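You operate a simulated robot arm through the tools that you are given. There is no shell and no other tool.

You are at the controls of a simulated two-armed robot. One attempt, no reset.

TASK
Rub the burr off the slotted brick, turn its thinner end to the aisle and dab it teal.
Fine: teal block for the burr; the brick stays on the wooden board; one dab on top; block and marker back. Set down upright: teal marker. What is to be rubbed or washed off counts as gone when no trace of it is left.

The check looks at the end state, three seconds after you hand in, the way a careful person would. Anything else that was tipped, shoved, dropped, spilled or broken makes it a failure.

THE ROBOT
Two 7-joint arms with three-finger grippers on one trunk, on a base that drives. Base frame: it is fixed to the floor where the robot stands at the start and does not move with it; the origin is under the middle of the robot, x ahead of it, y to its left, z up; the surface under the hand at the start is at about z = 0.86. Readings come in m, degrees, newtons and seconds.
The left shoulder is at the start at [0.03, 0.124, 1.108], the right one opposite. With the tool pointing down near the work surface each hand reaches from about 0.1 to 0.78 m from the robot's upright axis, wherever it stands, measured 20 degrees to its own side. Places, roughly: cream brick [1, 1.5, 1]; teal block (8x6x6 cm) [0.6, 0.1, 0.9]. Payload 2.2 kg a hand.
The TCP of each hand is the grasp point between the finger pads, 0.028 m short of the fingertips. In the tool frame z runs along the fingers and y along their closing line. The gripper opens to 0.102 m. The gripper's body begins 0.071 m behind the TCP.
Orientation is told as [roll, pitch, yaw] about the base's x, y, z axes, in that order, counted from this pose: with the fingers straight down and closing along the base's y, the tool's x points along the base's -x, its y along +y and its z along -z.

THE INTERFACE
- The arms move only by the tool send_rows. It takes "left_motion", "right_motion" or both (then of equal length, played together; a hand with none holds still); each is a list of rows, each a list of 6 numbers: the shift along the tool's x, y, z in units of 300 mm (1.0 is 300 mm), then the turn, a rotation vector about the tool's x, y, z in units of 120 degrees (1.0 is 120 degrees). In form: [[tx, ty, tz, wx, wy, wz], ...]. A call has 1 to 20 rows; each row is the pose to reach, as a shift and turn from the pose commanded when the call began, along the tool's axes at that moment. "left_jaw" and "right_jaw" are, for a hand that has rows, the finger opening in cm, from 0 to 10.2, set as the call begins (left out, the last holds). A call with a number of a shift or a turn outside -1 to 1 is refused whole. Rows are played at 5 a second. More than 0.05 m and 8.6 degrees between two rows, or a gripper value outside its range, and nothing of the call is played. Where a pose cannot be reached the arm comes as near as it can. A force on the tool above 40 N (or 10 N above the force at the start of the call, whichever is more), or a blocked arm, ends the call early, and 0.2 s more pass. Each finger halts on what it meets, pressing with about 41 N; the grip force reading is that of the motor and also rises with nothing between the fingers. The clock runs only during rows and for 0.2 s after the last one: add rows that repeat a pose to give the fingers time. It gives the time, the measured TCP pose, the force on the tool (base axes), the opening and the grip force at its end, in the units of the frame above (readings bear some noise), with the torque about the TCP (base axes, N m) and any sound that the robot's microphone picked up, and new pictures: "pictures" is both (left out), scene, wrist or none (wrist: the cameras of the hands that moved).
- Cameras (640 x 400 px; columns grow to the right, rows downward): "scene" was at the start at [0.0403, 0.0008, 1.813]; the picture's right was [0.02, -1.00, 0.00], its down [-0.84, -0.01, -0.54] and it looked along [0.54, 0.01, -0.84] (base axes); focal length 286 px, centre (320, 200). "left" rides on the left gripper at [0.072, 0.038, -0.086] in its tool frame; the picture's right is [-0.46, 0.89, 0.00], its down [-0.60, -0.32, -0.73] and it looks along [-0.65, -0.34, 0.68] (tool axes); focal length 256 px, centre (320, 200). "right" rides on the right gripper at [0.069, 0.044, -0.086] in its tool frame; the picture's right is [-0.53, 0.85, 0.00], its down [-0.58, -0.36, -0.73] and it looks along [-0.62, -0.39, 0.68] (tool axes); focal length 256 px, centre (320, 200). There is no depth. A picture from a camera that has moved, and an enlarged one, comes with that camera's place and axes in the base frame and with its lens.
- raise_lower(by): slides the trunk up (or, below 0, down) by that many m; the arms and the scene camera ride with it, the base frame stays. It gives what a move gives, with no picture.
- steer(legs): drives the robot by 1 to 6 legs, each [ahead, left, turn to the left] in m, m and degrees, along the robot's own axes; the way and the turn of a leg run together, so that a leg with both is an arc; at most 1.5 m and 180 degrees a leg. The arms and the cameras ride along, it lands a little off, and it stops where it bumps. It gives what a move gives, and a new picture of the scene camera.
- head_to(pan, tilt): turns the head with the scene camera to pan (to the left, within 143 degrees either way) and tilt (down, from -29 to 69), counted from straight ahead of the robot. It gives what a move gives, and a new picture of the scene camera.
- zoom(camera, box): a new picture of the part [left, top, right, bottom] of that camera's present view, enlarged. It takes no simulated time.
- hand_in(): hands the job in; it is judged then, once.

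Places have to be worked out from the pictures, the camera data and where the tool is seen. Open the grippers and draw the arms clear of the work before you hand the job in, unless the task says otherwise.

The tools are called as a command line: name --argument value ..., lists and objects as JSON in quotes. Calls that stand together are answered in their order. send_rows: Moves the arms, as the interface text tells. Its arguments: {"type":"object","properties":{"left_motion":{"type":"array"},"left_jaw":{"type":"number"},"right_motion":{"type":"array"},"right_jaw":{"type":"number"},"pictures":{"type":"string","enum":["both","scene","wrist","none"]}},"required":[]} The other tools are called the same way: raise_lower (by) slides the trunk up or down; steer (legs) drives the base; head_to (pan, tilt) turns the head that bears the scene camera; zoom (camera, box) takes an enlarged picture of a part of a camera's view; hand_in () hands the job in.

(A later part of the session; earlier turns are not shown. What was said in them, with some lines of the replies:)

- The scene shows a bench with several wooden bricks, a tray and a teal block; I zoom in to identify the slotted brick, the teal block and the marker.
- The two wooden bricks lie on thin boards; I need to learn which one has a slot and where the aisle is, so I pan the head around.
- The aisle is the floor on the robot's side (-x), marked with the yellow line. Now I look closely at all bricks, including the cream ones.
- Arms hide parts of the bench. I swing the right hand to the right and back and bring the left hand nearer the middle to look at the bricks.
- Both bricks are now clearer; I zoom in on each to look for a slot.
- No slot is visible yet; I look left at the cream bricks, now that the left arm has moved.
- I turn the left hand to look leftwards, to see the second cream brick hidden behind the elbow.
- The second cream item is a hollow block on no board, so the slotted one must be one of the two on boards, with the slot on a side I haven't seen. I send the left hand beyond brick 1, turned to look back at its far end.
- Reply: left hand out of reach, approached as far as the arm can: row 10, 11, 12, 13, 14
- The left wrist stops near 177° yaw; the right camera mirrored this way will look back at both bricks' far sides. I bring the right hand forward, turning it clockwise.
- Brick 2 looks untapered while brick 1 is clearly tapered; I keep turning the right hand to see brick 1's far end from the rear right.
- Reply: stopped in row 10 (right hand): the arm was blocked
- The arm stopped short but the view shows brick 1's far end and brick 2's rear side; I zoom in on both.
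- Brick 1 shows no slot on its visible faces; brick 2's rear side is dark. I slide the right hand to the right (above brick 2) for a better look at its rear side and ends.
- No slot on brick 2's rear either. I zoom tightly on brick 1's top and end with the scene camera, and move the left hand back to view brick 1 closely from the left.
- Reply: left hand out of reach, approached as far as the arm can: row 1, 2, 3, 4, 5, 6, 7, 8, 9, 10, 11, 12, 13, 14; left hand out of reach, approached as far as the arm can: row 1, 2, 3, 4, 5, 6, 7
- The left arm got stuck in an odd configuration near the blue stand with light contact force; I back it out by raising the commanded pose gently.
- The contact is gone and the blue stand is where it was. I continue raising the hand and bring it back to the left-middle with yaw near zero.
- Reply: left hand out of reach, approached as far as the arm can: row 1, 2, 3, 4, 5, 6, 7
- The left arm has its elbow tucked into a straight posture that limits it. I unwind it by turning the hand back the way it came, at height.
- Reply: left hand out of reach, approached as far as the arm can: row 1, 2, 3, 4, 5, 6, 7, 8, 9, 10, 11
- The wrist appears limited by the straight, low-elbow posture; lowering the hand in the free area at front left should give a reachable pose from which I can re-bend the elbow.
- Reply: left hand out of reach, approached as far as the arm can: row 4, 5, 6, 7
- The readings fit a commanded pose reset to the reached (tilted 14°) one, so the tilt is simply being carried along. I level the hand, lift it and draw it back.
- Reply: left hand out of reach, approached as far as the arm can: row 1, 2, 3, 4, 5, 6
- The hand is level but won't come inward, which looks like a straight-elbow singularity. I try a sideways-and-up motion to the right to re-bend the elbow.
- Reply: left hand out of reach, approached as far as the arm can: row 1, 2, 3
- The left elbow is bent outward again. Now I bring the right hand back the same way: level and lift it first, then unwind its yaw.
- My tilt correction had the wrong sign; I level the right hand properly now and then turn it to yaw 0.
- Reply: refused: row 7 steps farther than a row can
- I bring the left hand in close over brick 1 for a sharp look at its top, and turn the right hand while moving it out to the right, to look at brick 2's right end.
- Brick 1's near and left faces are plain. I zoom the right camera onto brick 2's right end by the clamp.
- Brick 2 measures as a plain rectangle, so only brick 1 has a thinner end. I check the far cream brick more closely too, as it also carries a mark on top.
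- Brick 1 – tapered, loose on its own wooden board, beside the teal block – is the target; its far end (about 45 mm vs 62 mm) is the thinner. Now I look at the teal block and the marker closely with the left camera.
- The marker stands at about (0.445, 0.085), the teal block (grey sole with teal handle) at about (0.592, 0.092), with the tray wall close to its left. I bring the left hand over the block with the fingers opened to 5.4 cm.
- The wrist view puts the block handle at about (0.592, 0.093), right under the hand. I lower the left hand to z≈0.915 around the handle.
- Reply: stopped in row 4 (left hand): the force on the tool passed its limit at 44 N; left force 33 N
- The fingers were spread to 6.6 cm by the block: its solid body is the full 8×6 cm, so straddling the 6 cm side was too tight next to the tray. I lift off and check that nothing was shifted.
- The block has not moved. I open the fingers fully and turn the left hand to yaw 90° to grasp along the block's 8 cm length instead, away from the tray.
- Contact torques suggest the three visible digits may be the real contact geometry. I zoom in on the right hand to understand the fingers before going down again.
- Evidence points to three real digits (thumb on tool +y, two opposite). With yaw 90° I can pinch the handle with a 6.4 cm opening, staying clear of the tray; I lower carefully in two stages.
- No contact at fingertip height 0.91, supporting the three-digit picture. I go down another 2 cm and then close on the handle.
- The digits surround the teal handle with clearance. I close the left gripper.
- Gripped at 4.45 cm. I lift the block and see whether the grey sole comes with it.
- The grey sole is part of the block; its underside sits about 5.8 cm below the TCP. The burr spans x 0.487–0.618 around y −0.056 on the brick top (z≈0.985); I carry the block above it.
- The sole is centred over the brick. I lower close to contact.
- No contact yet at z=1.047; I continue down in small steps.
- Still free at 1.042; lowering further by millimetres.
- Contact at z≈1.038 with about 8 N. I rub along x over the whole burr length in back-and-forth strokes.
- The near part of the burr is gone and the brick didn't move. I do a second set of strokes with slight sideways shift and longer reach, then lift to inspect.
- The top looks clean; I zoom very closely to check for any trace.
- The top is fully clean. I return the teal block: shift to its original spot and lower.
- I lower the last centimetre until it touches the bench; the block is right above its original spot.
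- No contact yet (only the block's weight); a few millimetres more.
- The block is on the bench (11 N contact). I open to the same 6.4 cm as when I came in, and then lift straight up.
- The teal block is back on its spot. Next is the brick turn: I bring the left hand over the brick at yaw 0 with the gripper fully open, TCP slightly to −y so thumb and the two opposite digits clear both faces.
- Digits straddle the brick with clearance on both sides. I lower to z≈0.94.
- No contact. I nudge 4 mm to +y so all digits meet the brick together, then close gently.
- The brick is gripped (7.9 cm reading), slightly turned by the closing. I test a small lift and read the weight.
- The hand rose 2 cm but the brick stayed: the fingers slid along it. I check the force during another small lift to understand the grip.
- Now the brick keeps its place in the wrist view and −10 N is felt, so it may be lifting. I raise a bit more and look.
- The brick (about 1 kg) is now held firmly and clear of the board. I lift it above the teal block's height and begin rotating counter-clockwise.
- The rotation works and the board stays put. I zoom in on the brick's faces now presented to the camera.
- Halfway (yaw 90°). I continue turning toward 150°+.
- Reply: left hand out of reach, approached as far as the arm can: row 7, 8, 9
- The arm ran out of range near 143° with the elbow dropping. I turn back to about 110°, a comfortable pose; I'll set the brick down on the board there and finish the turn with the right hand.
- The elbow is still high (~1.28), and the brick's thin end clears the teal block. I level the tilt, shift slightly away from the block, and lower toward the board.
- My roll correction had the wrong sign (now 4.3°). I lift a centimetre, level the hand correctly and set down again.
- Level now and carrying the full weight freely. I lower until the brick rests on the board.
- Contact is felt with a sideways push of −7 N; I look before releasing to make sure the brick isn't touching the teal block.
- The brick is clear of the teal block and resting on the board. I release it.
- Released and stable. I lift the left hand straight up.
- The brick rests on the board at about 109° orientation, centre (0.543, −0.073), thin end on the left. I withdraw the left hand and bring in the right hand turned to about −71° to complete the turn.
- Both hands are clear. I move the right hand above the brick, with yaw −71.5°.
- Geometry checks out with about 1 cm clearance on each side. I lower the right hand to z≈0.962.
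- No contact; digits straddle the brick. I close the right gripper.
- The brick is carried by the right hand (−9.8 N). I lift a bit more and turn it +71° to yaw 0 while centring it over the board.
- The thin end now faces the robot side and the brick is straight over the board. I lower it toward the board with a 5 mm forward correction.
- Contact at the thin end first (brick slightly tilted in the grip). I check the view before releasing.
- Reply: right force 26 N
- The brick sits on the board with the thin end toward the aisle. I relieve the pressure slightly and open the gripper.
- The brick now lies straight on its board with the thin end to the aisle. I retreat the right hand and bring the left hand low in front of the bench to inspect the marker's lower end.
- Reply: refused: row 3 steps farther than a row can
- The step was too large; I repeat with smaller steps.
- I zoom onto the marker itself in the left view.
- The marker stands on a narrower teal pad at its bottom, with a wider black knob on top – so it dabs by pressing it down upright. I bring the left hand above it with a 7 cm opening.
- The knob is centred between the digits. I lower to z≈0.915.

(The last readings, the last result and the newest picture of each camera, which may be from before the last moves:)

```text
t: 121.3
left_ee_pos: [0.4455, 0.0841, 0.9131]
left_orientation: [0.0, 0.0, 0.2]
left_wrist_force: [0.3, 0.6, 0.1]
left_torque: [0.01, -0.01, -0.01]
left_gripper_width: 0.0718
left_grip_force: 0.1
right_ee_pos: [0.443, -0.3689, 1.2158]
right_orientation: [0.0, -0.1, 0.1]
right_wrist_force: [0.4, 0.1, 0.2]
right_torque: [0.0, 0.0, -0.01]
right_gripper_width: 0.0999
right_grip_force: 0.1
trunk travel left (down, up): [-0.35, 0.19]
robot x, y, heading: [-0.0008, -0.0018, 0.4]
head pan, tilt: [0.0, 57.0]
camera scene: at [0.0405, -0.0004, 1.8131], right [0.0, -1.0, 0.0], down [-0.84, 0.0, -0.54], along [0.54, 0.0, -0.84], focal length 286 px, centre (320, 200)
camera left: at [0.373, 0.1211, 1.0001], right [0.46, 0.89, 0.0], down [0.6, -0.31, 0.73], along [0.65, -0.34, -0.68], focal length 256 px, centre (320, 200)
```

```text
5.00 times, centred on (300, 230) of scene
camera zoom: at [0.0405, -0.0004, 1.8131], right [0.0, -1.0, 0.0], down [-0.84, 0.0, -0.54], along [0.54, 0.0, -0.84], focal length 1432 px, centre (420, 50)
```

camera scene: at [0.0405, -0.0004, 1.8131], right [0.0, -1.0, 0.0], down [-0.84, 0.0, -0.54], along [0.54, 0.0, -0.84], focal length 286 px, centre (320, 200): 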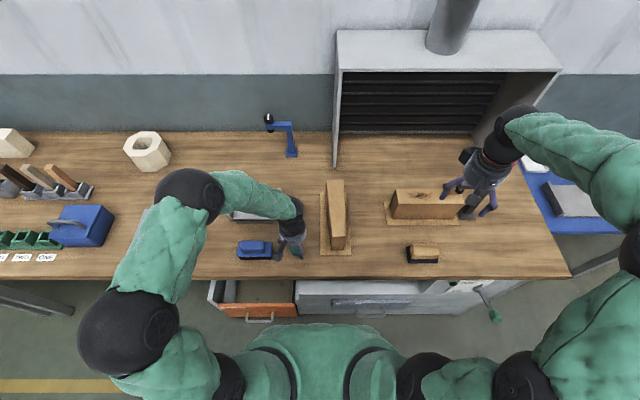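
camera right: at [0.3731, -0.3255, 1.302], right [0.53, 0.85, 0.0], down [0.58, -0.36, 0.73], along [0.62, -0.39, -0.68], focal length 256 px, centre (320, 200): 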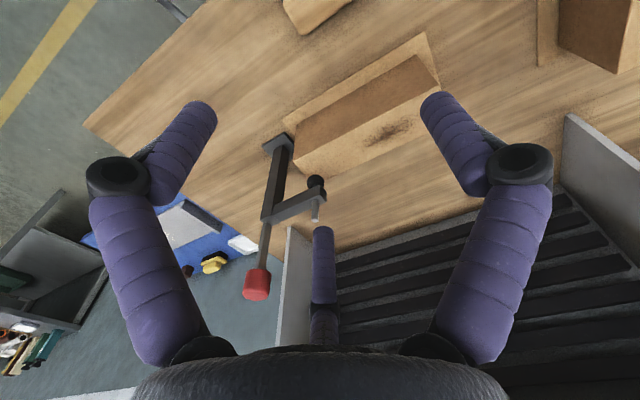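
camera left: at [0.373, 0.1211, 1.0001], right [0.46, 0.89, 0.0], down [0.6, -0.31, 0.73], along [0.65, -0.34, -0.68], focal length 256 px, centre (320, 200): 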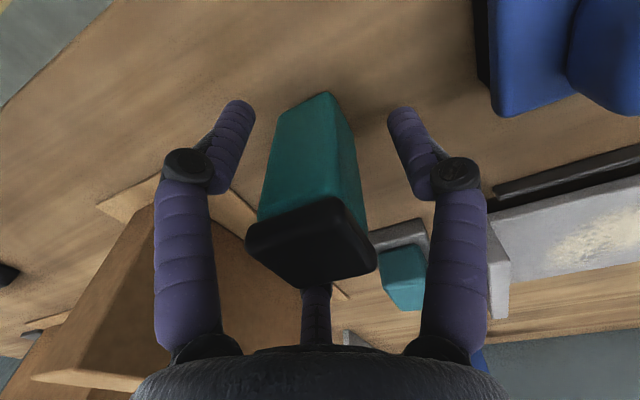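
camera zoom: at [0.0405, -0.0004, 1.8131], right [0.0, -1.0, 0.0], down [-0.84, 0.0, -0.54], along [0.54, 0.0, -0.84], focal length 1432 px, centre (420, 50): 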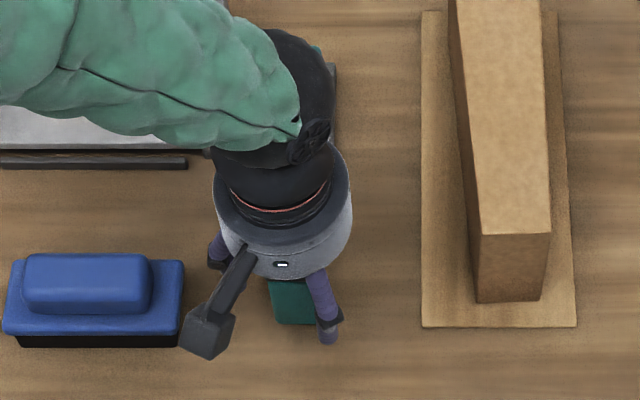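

The marker is centred within the digits. I close on it.

send_rows --left_motion '[[0, 0, 0, 0, 0, 0], [0, 0, 0, 0, 0, 0], [0, 0, 0, 0, 0, 0], [0, 0, 0, 0, 0, 0]]' --left_jaw 0

zoom --camera "left" --box '[140, 60, 500, 340]'

```text
t: 122.3
left_ee_pos: [0.444, 0.0839, 0.9154]
left_orientation: [-0.2, 0.1, 0.2]
left_wrist_force: [0.3, -0.3, -0.4]
left_torque: [0.0, -0.05, -0.01]
left_gripper_width: 0.041
left_grip_force: 40.9
right_ee_pos: [0.4416, -0.3682, 1.2152]
right_orientation: [0.0, -0.1, 0.0]
right_wrist_force: [0.4, 0.2, 0.5]
right_torque: [-0.01, 0.0, 0.0]
right_gripper_width: 0.1004
right_grip_force: 0.1
trunk travel left (down, up): [-0.35, 0.19]
robot x, y, heading: [0.0033, -0.0021, -0.0]
head pan, tilt: [0.0, 57.0]
camera scene: at [0.0402, -0.0006, 1.8131], right [0.0, -1.0, 0.0], down [-0.84, 0.0, -0.54], along [0.54, 0.0, -0.84], focal length 286 px, centre (320, 200)
camera left: at [0.3727, 0.1209, 1.0004], right [0.46, 0.89, 0.0], down [0.6, -0.31, 0.73], along [0.65, -0.34, -0.68], focal length 256 px, centre (320, 200)
```

scene: 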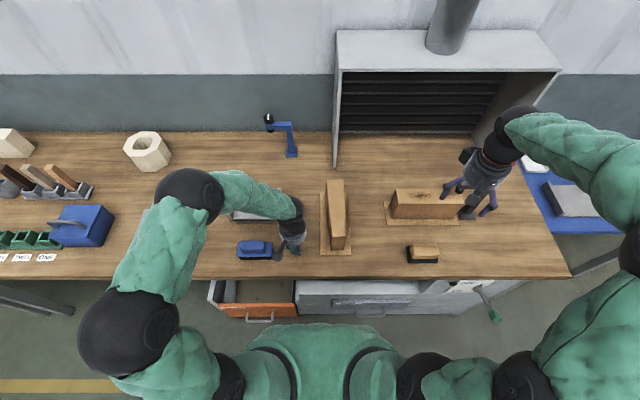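
left: 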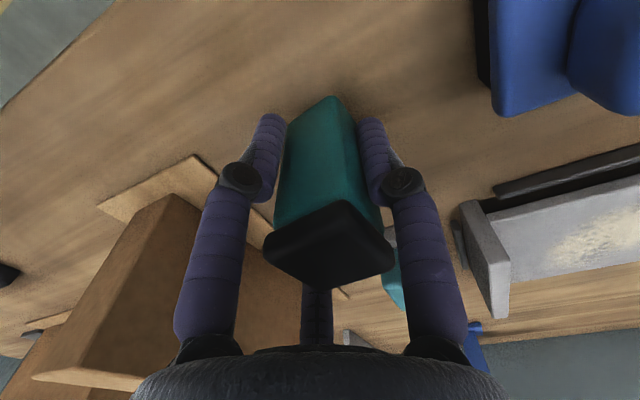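

```text
1.43 times, centred on (320, 200) of left
camera zoom: at [0.3727, 0.1209, 1.0004], right [0.46, 0.89, 0.0], down [0.6, -0.31, 0.73], along [0.65, -0.34, -0.68], focal length 366 px, centre (320, 200)
```

zoom: 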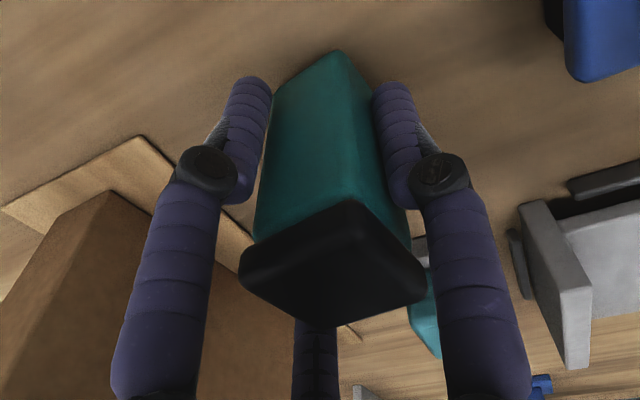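

The marker is gripped. I lift it and carry it above the brick's thin end.

send_rows --left_motion '[[0, 0, -0.05, 0, 0, 0], [0, 0, -0.15, 0, 0, 0], [0, 0, -0.3, 0, 0, 0], [0, 0, -0.45, 0, 0, 0], [0, 0, -0.58, 0, 0, 0], [-0.03, -0.13, -0.58, 0, 0, 0], [-0.06, -0.26, -0.58, 0, 0, 0], [-0.09, -0.39, -0.58, 0, 0, 0], [-0.107, -0.488, -0.58, 0, 0, 0]]'

zoom --camera "scene" --box '[290, 170, 390, 260]'

```text
t: 124.3
left_ee_pos: [0.4768, -0.0632, 1.0889]
left_orientation: [0.0, 0.0, 0.3]
left_wrist_force: [-0.4, -0.6, -1.3]
left_torque: [0.04, 0.0, 0.0]
left_gripper_width: 0.0417
left_grip_force: 41.4
right_ee_pos: [0.4431, -0.3692, 1.2153]
right_orientation: [0.0, -0.1, 0.0]
right_wrist_force: [-0.5, -0.1, 0.4]
right_torque: [0.04, 0.01, -0.03]
right_gripper_width: 0.0997
right_grip_force: 0.0
trunk travel left (down, up): [-0.35, 0.19]
robot x, y, heading: [-0.0032, -0.0025, 0.1]
head pan, tilt: [0.0, 57.0]
camera scene: at [0.0407, -0.0016, 1.8131], right [0.0, -1.0, 0.0], down [-0.84, 0.0, -0.54], along [0.54, 0.0, -0.84], focal length 286 px, centre (320, 200)
camera left: at [0.4062, -0.0273, 1.1747], right [0.46, 0.89, 0.0], down [0.61, -0.31, 0.73], along [0.65, -0.34, -0.68], focal length 256 px, centre (320, 200)
```

scene: 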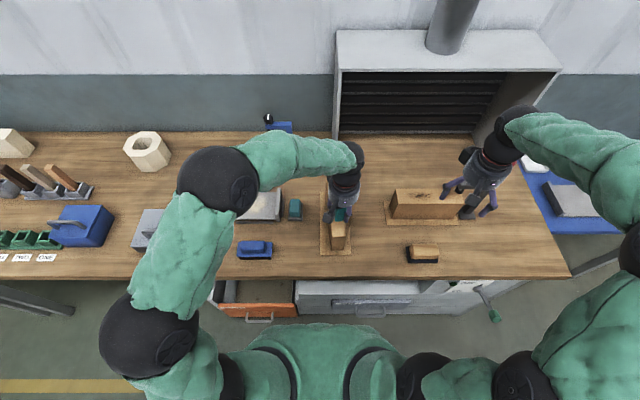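
left: 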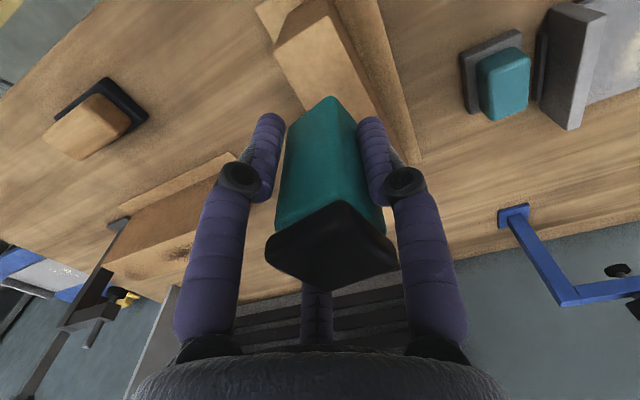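

```text
4.44 times, centred on (340, 215) of scene
camera zoom: at [0.0407, -0.0016, 1.8131], right [0.0, -1.0, 0.0], down [-0.84, 0.0, -0.54], along [0.54, 0.0, -0.84], focal length 1273 px, centre (231, 133)
```

zoom: 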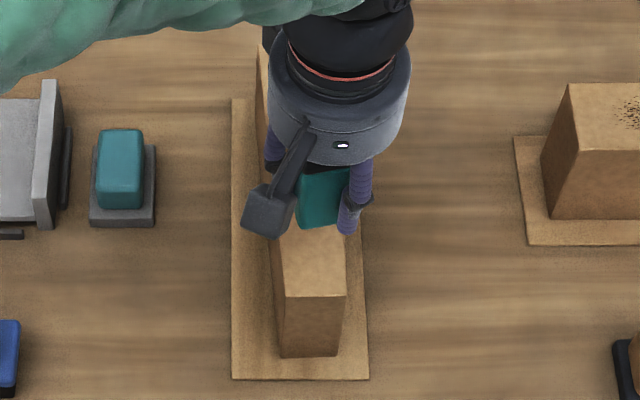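

The marker is over the thin end, about 3 mm too far to −y; I correct and lower close to the surface.

send_rows --left_motion '[[0, 0.011, 0.05, 0, 0, 0], [0, 0.011, 0.1, 0, 0, 0], [0, 0.011, 0.14, 0, 0, 0], [0, 0.011, 0.15, 0, 0, 0]]' --pictures "scene"

zoom --camera "scene" --box '[290, 170, 390, 260]'

```text
t: 125.3
left_ee_pos: [0.477, -0.0602, 1.044]
left_orientation: [0.0, 0.0, 0.2]
left_wrist_force: [0.0, 0.4, -0.8]
left_torque: [-0.01, -0.01, -0.03]
left_gripper_width: 0.0419
left_grip_force: 40.8
right_ee_pos: [0.443, -0.3692, 1.2153]
right_orientation: [0.0, -0.1, 0.0]
right_wrist_force: [0.2, -1.0, 0.6]
right_torque: [0.01, 0.03, 0.0]
right_gripper_width: 0.0999
right_grip_force: 0.0
trunk travel left (down, up): [-0.35, 0.19]
robot x, y, heading: [-0.0015, 0.0001, 0.1]
head pan, tilt: [0.0, 57.0]
camera scene: at [0.0402, -0.0006, 1.8131], right [0.0, -1.0, 0.0], down [-0.84, 0.0, -0.54], along [0.54, 0.0, -0.84], focal length 286 px, centre (320, 200)
```

scene: 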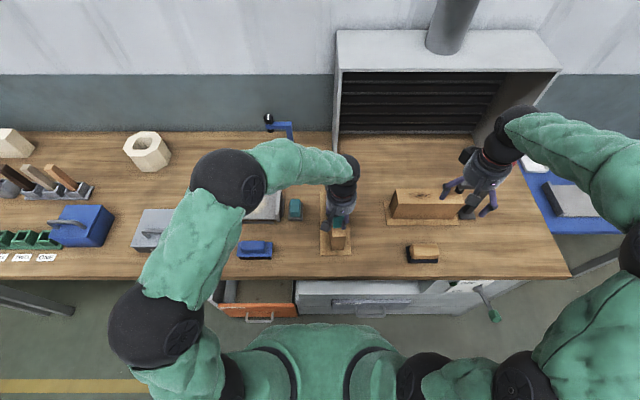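

```text
4.44 times, centred on (340, 215) of scene
camera zoom: at [0.0402, -0.0006, 1.8131], right [0.0, -1.0, 0.0], down [-0.84, 0.0, -0.54], along [0.54, 0.0, -0.84], focal length 1273 px, centre (231, 133)
```

zoom: 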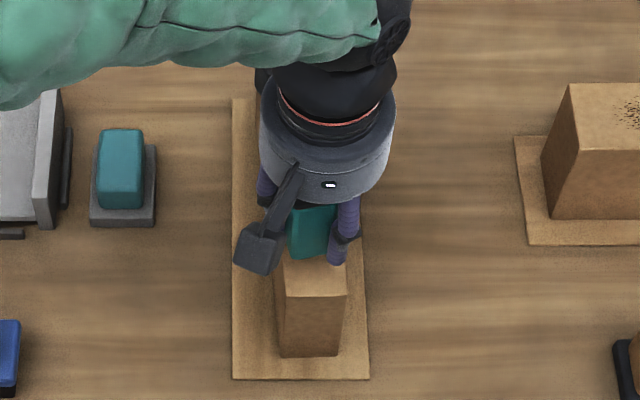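

It is centred on the brick. I press down in small steps for a single dab.

send_rows --left_motion '[[0, 0, 0.008, 0, 0, 0], [0, 0, 0.016, 0, 0, 0], [0, 0, 0.024, 0, 0, 0], [0, 0, 0.03, 0, 0, 0]]' --pictures "none"

```text
t: 126.3
left_ee_pos: [0.4773, -0.0601, 1.0348]
left_orientation: [-0.1, 0.0, 0.1]
left_wrist_force: [-0.9, 0.6, -1.9]
left_torque: [0.02, -0.01, 0.01]
left_gripper_width: 0.0419
left_grip_force: 40.8
right_ee_pos: [0.4433, -0.3695, 1.2154]
right_orientation: [0.0, 0.0, -0.1]
right_wrist_force: [0.4, -0.1, 0.3]
right_torque: [0.01, 0.0, 0.01]
right_gripper_width: 0.0999
right_grip_force: 0.3
trunk travel left (down, up): [-0.35, 0.19]
robot x, y, heading: [0.0018, -0.0028, -0.0]
head pan, tilt: [0.0, 57.0]
```

send_rows --left_motion '[[0, 0, 0.006, 0, 0, 0], [0, 0, 0.012, 0, 0, 0], [0, 0, 0.015, 0, 0, 0]]' --pictures "none"

```text
t: 127.1
left_ee_pos: [0.4774, -0.0584, 1.0307]
left_orientation: [-0.3, -0.3, 0.2]
left_wrist_force: [-1.6, 0.0, 10.8]
left_torque: [0.18, 0.12, -0.03]
left_gripper_width: 0.0418
left_grip_force: 40.7
right_ee_pos: [0.4417, -0.368, 1.2161]
right_orientation: [0.0, -0.2, -0.1]
right_wrist_force: [0.0, 0.5, 0.7]
right_torque: [0.0, 0.01, 0.01]
right_gripper_width: 0.0999
right_grip_force: 0.1
trunk travel left (down, up): [-0.35, 0.19]
robot x, y, heading: [0.001, 0.0043, 0.1]
head pan, tilt: [0.0, 57.0]
```

Contact with about 11–12 N: the dab is made. I lift straight up and look.

send_rows --left_motion '[[0, 0, -0.06, 0, 0, 0], [0, 0, -0.15, 0, 0, 0], [0, 0.12, -0.18, 0, 0, 0], [0, 0.26, -0.18, 0, 0, 0], [0, 0.4, -0.18, 0, 0, 0]]'

zoom --camera "scene" --box '[300, 170, 370, 260]'

```text
t: 128.3
left_ee_pos: [0.4762, 0.0615, 1.0828]
left_orientation: [-0.3, 0.0, 0.1]
left_wrist_force: [0.0, 0.3, -1.3]
left_torque: [-0.02, 0.02, -0.03]
left_gripper_width: 0.0416
left_grip_force: 40.5
right_ee_pos: [0.442, -0.3677, 1.2161]
right_orientation: [-0.1, -0.1, 0.0]
right_wrist_force: [0.1, -0.1, -0.1]
right_torque: [-0.05, 0.01, 0.03]
right_gripper_width: 0.1001
right_grip_force: 0.2
trunk travel left (down, up): [-0.35, 0.19]
robot x, y, heading: [0.0015, 0.001, 0.1]
head pan, tilt: [0.0, 57.0]
camera scene: at [0.0401, 0.0014, 1.8131], right [0.0, -1.0, 0.0], down [-0.84, 0.0, -0.54], along [0.54, 0.0, -0.84], focal length 286 px, centre (320, 200)
camera left: at [0.4049, 0.0987, 1.1703], right [0.46, 0.89, 0.0], down [0.6, -0.31, 0.73], along [0.65, -0.34, -0.68], focal length 256 px, centre (320, 200)
```

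scene: 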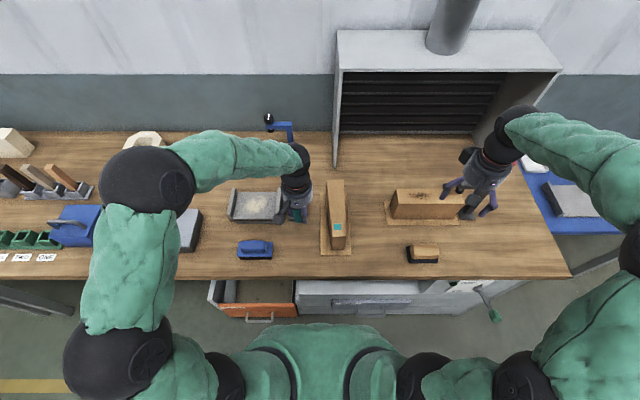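
left: 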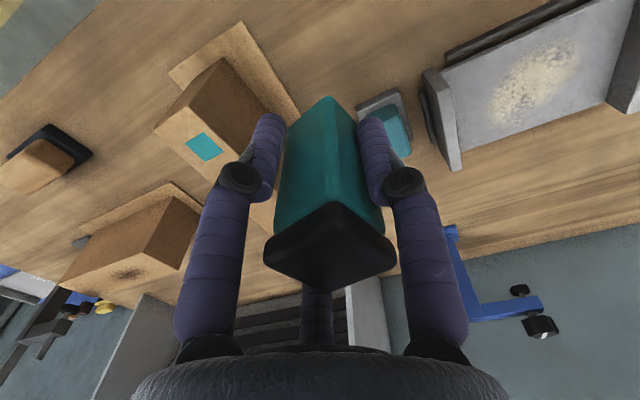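

```text
4.44 times, centred on (335, 215) of scene
camera zoom: at [0.0401, 0.0014, 1.8131], right [0.0, -1.0, 0.0], down [-0.84, 0.0, -0.54], along [0.54, 0.0, -0.84], focal length 1273 px, centre (253, 133)
```

zoom: 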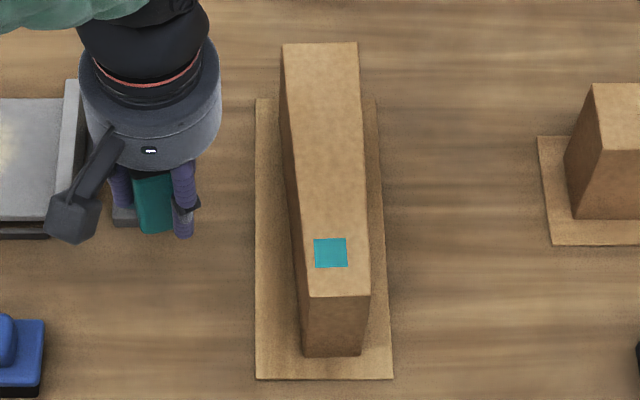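

One clean teal dab on top at the thin end. I carry the marker back to its place and lower it.

send_rows --left_motion '[[0.05, 0.03, 0, 0, 0, 0], [0.107, 0.065, 0, 0, 0, 0], [0.107, 0.065, 0.13, 0, 0, 0], [0.107, 0.065, 0.26, 0, 0, 0], [0.107, 0.065, 0.38, 0, 0, 0], [0.107, 0.065, 0.47, 0, 0, 0], [0.107, 0.065, 0.53, 0, 0, 0]]'

zoom --camera "scene" --box '[250, 190, 350, 270]'

```text
t: 129.9
left_ee_pos: [0.4459, 0.0797, 0.9248]
left_orientation: [-0.1, 0.0, 0.2]
left_wrist_force: [0.5, -0.1, -0.5]
left_torque: [0.0, 0.02, 0.01]
left_gripper_width: 0.0414
left_grip_force: 40.9
right_ee_pos: [0.4421, -0.3692, 1.2161]
right_orientation: [0.0, -0.1, 0.0]
right_wrist_force: [0.2, 0.0, 0.6]
right_torque: [-0.02, 0.03, -0.01]
right_gripper_width: 0.1
right_grip_force: 0.0
trunk travel left (down, up): [-0.35, 0.19]
robot x, y, heading: [-0.001, -0.0004, -0.2]
head pan, tilt: [0.0, 57.0]
camera scene: at [0.0407, -0.0006, 1.8131], right [0.0, -1.0, 0.0], down [-0.84, 0.0, -0.54], along [0.54, 0.0, -0.84], focal length 286 px, centre (320, 200)
camera left: at [0.3747, 0.1166, 1.0116], right [0.46, 0.89, 0.0], down [0.6, -0.31, 0.73], along [0.65, -0.34, -0.68], focal length 256 px, centre (320, 200)
```

scene: 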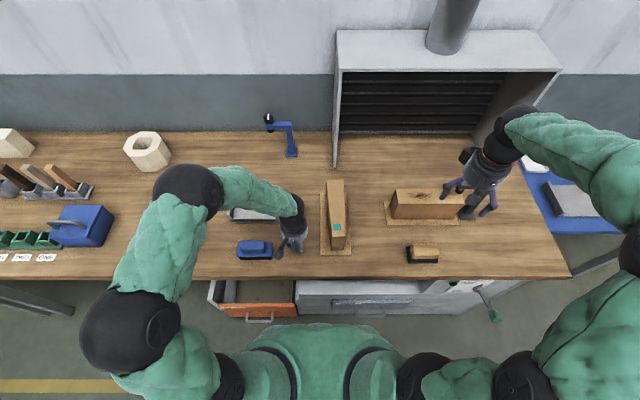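
left: 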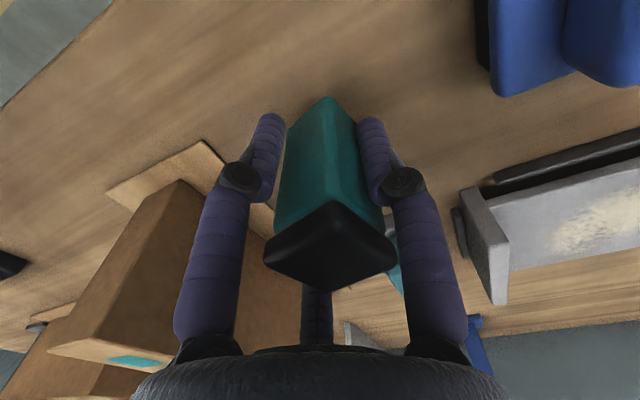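

```text
5.00 times, centred on (300, 230) of scene
camera zoom: at [0.0407, -0.0006, 1.8131], right [0.0, -1.0, 0.0], down [-0.84, 0.0, -0.54], along [0.54, 0.0, -0.84], focal length 1432 px, centre (420, 50)
```

zoom: 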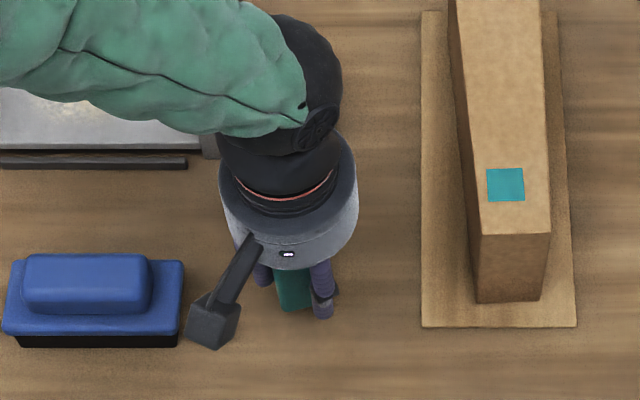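

Just above the bench; I lower the last centimetre in small steps.

send_rows --left_motion '[[0, 0, 0.012, 0, 0, 0], [0, 0, 0.022, 0, 0, 0], [0, 0, 0.03, 0, 0, 0]]' --pictures "none"

```text
t: 130.7
left_ee_pos: [0.4451, 0.0788, 0.9174]
left_orientation: [0.0, 0.0, 0.2]
left_wrist_force: [0.0, -1.0, -1.2]
left_torque: [0.0, 0.01, 0.01]
left_gripper_width: 0.0415
left_grip_force: 41.1
right_ee_pos: [0.4432, -0.3694, 1.215]
right_orientation: [0.1, -0.1, 0.0]
right_wrist_force: [0.0, -0.1, 0.1]
right_torque: [-0.01, 0.03, 0.0]
right_gripper_width: 0.1003
right_grip_force: 0.0
trunk travel left (down, up): [-0.35, 0.19]
robot x, y, heading: [-0.0006, 0.0007, -0.1]
head pan, tilt: [0.0, 57.0]
```

send_rows --left_motion '[[0, 0, 0.006, 0, 0, 0], [0, 0, 0.012, 0, 0, 0], [0, 0, 0.015, 0, 0, 0]]' --pictures "none"

```text
t: 131.5
left_ee_pos: [0.4444, 0.0784, 0.9132]
left_orientation: [0.0, -0.2, 0.2]
left_wrist_force: [-3.5, 0.7, 17.2]
left_torque: [0.29, 0.16, -0.06]
left_gripper_width: 0.0414
left_grip_force: 41.3
right_ee_pos: [0.4414, -0.3684, 1.2169]
right_orientation: [0.1, -0.1, -0.1]
right_wrist_force: [-0.6, 0.0, -0.4]
right_torque: [0.01, -0.02, -0.05]
right_gripper_width: 0.0998
right_grip_force: 0.0
trunk travel left (down, up): [-0.35, 0.19]
robot x, y, heading: [-0.0015, 0.0014, -0.1]
head pan, tilt: [0.0, 57.0]
```

The marker touches the bench. I relieve the pressure a little, then open to 7.2 cm and lift straight up.

send_rows --left_motion '[[0, 0, -0.005, 0, 0, 0], [0, 0, -0.007, 0, 0, 0]]' --pictures "none"

send_rows --left_motion '[[0, 0, 0, 0, 0, 0], [0, 0, 0, 0, 0, 0], [0, 0, 0, 0, 0, 0]]' --left_jaw 7.2

```text
t: 132.1
left_ee_pos: [0.446, 0.0781, 0.9141]
left_orientation: [-0.2, -0.1, 0.2]
left_wrist_force: [2.4, -0.2, 4.6]
left_torque: [0.08, -0.15, -0.02]
left_gripper_width: 0.041
left_grip_force: 41.2
right_ee_pos: [0.4435, -0.3696, 1.2157]
right_orientation: [0.0, -0.1, 0.0]
right_wrist_force: [-0.4, -0.4, 0.7]
right_torque: [0.03, -0.03, 0.02]
right_gripper_width: 0.0999
right_grip_force: 0.0
trunk travel left (down, up): [-0.35, 0.19]
robot x, y, heading: [0.0016, -0.0029, -0.0]
head pan, tilt: [0.0, 57.0]
```

```text
t: 132.9
left_ee_pos: [0.4444, 0.0781, 0.9132]
left_orientation: [-0.1, -0.1, 0.2]
left_wrist_force: [0.0, -0.1, 0.1]
left_torque: [0.0, 0.01, -0.01]
left_gripper_width: 0.0721
left_grip_force: 0.0
right_ee_pos: [0.443, -0.3681, 1.2165]
right_orientation: [0.1, 0.0, -0.1]
right_wrist_force: [-0.5, -0.5, -0.2]
right_torque: [0.0, -0.01, 0.02]
right_gripper_width: 0.1
right_grip_force: 0.0
trunk travel left (down, up): [-0.35, 0.19]
robot x, y, heading: [-0.0042, 0.0015, -0.0]
head pan, tilt: [0.0, 57.0]
camera scene: at [0.0402, -0.0005, 1.8131], right [0.0, -1.0, 0.0], down [-0.84, 0.0, -0.54], along [0.54, 0.0, -0.84], focal length 286 px, centre (320, 200)
camera left: at [0.3731, 0.1161, 1.0001], right [0.46, 0.89, 0.0], down [0.6, -0.31, 0.73], along [0.65, -0.34, -0.68], focal length 256 px, centre (320, 200)
```

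scene: 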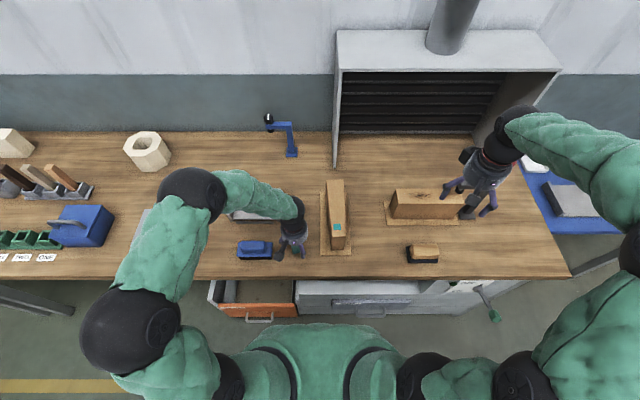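
left: 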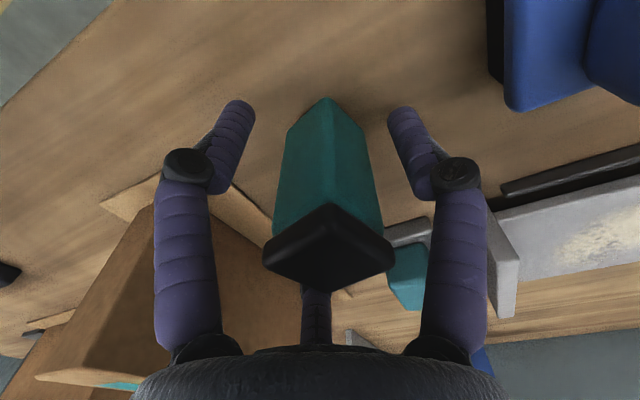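

The marker stands upright. I lift the hand straight up and away.

send_rows --left_motion '[[0, 0, -0.06, 0, 0, 0], [0, 0, -0.18, 0, 0, 0], [0, 0, -0.32, 0, 0, 0], [0, 0, -0.46, 0, 0, 0], [0.02, 0.08, -0.55, 0, 0, 0], [0.04, 0.2, -0.6, 0, 0, 0], [0.06, 0.33, -0.65, 0, 0, 0], [0.08, 0.46, -0.7, 0, 0, 0], [0.1, 0.59, -0.75, 0, 0, 0], [0.1, 0.7, -0.8, 0, 0, 0]]' --right_motion '[[0.02, -0.06, 0, 0, 0, 0], [0.04, -0.12, 0, 0, 0, 0], [0.06, -0.18, 0, 0, 0, 0], [0.08, -0.24, 0, 0, 0, 0], [0.1, -0.3, 0, 0, 0, 0], [0.12, -0.36, 0, 0, 0, 0], [0.14, -0.42, 0, 0, 0, 0], [0.16, -0.48, 0, 0, 0, 0], [0.18, -0.54, 0, 0, 0, 0], [0.2, -0.6, 0, 0, 0, 0]]'

zoom --camera "scene" --box '[220, 170, 370, 270]'

zoom --camera "scene" --box '[310, 170, 370, 260]'

```text
t: 135.1
left_ee_pos: [0.4132, 0.2903, 1.1536]
left_orientation: [-0.1, 0.1, 0.3]
left_wrist_force: [0.6, 0.2, -0.5]
left_torque: [0.04, -0.02, -0.01]
left_gripper_width: 0.0719
left_grip_force: 0.1
right_ee_pos: [0.382, -0.5484, 1.2178]
right_orientation: [0.0, -0.1, 0.2]
right_wrist_force: [0.5, -0.3, -0.2]
right_torque: [0.0, 0.01, -0.01]
right_gripper_width: 0.0999
right_grip_force: 0.1
trunk travel left (down, up): [-0.35, 0.19]
robot x, y, heading: [0.0002, 0.0006, 0.3]
head pan, tilt: [0.0, 57.0]
camera scene: at [0.04, -0.0005, 1.8131], right [0.0, -1.0, 0.0], down [-0.84, 0.0, -0.54], along [0.54, 0.0, -0.84], focal length 286 px, centre (320, 200)
camera right: at [0.313, -0.505, 1.3037], right [0.53, 0.85, 0.0], down [0.58, -0.36, 0.73], along [0.62, -0.39, -0.68], focal length 256 px, centre (320, 200)
camera left: at [0.3417, 0.3272, 1.2394], right [0.46, 0.89, 0.0], down [0.6, -0.31, 0.73], along [0.65, -0.34, -0.68], focal length 256 px, centre (320, 200)
```

scene: 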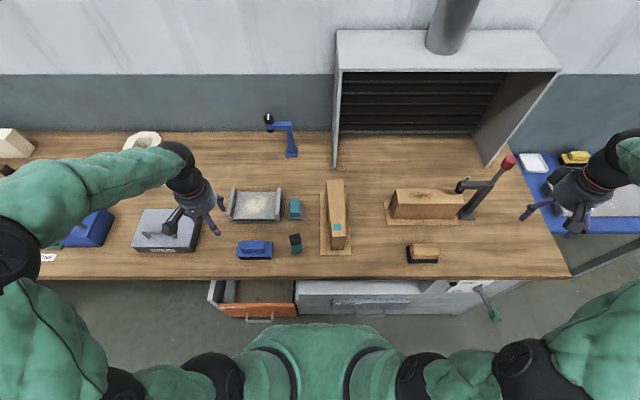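
right: 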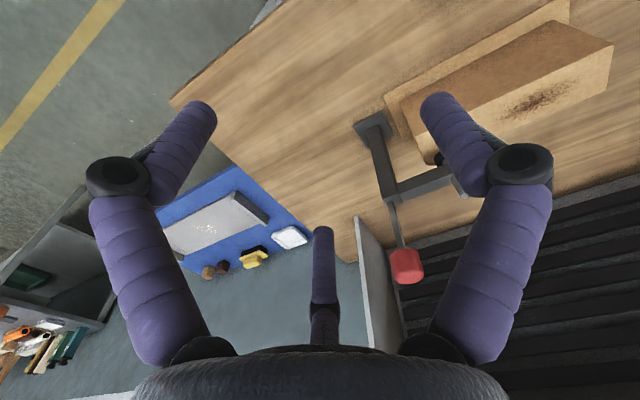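
left: 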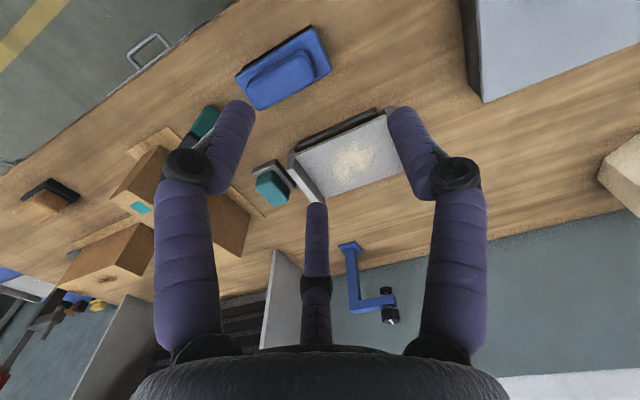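

```text
4.00 times, centred on (295, 220) of scene
camera zoom: at [0.04, -0.0005, 1.8131], right [0.0, -1.0, 0.0], down [-0.84, 0.0, -0.54], along [0.54, 0.0, -0.84], focal length 1146 px, centre (420, 120)
```

zoom: 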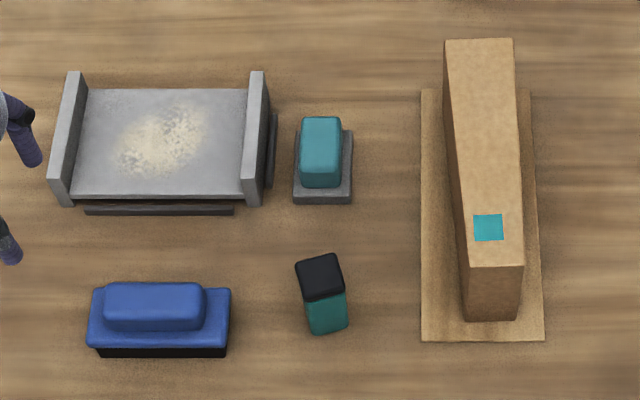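

```text
4.44 times, centred on (340, 215) of scene
camera zoom: at [0.04, -0.0005, 1.8131], right [0.0, -1.0, 0.0], down [-0.84, 0.0, -0.54], along [0.54, 0.0, -0.84], focal length 1273 px, centre (231, 133)
```

zoom: 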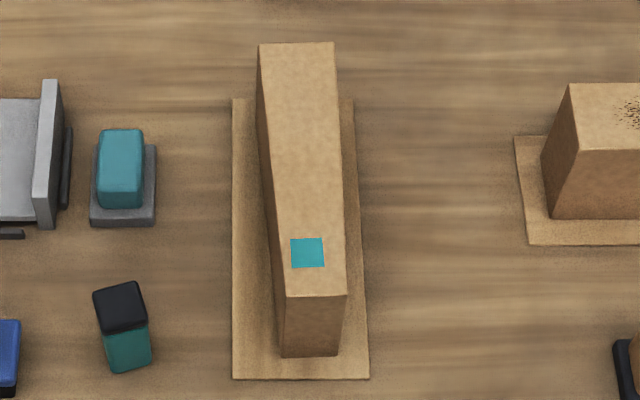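

The brick is clean, on its board with the thin end toward the aisle and one teal dab on top. Block and marker are back, the marker upright, the other items I can see look undisturbed, and both hands are open and clear. I never saw a slot on this brick; I chose it because it is the only tapered brick standing free on a board. I hand in.

hand_in

```text
The job is handed in.
```

I handed the job in. All the steps are done on the brick I worked on, but I never saw a slot on it, so I may have picked the wrong brick.

**Choice of brick:** I took the tapered brick standing free on its own wooden board next to the teal block. It was the only one of the two bricks on boards with a thinner end; the clamped one measured as a plain rectangle. No slot showed on its top, sides or ends, and I did not see its underside. If a different brick was meant, the burr I rubbed off this one cannot be put back.

- **Burr:** I rubbed it off with the teal block. No trace shows in close-up.
- **Turn:** The thin end now faces the robot's side of the bench, which I took to be the aisle. The brick is on its board, about 2° off straight.
- **Dab:** There is one teal square on top, at the thin end.
- **Teal block:** It is back within about 2 mm of where it stood.
- **Marker:** It stands upright in its place, turned by about 12° and a few millimetres off.

Two unintended touches happened along the way:

- **Blue stand:** The left arm lightly touched something near the blue stand at the back of the bench, with about 10 N. The stand looks unmoved.
- **Right arm:** It stopped once as "blocked", with no force felt and nothing seen to move.

Both grippers are open and clear of the work.
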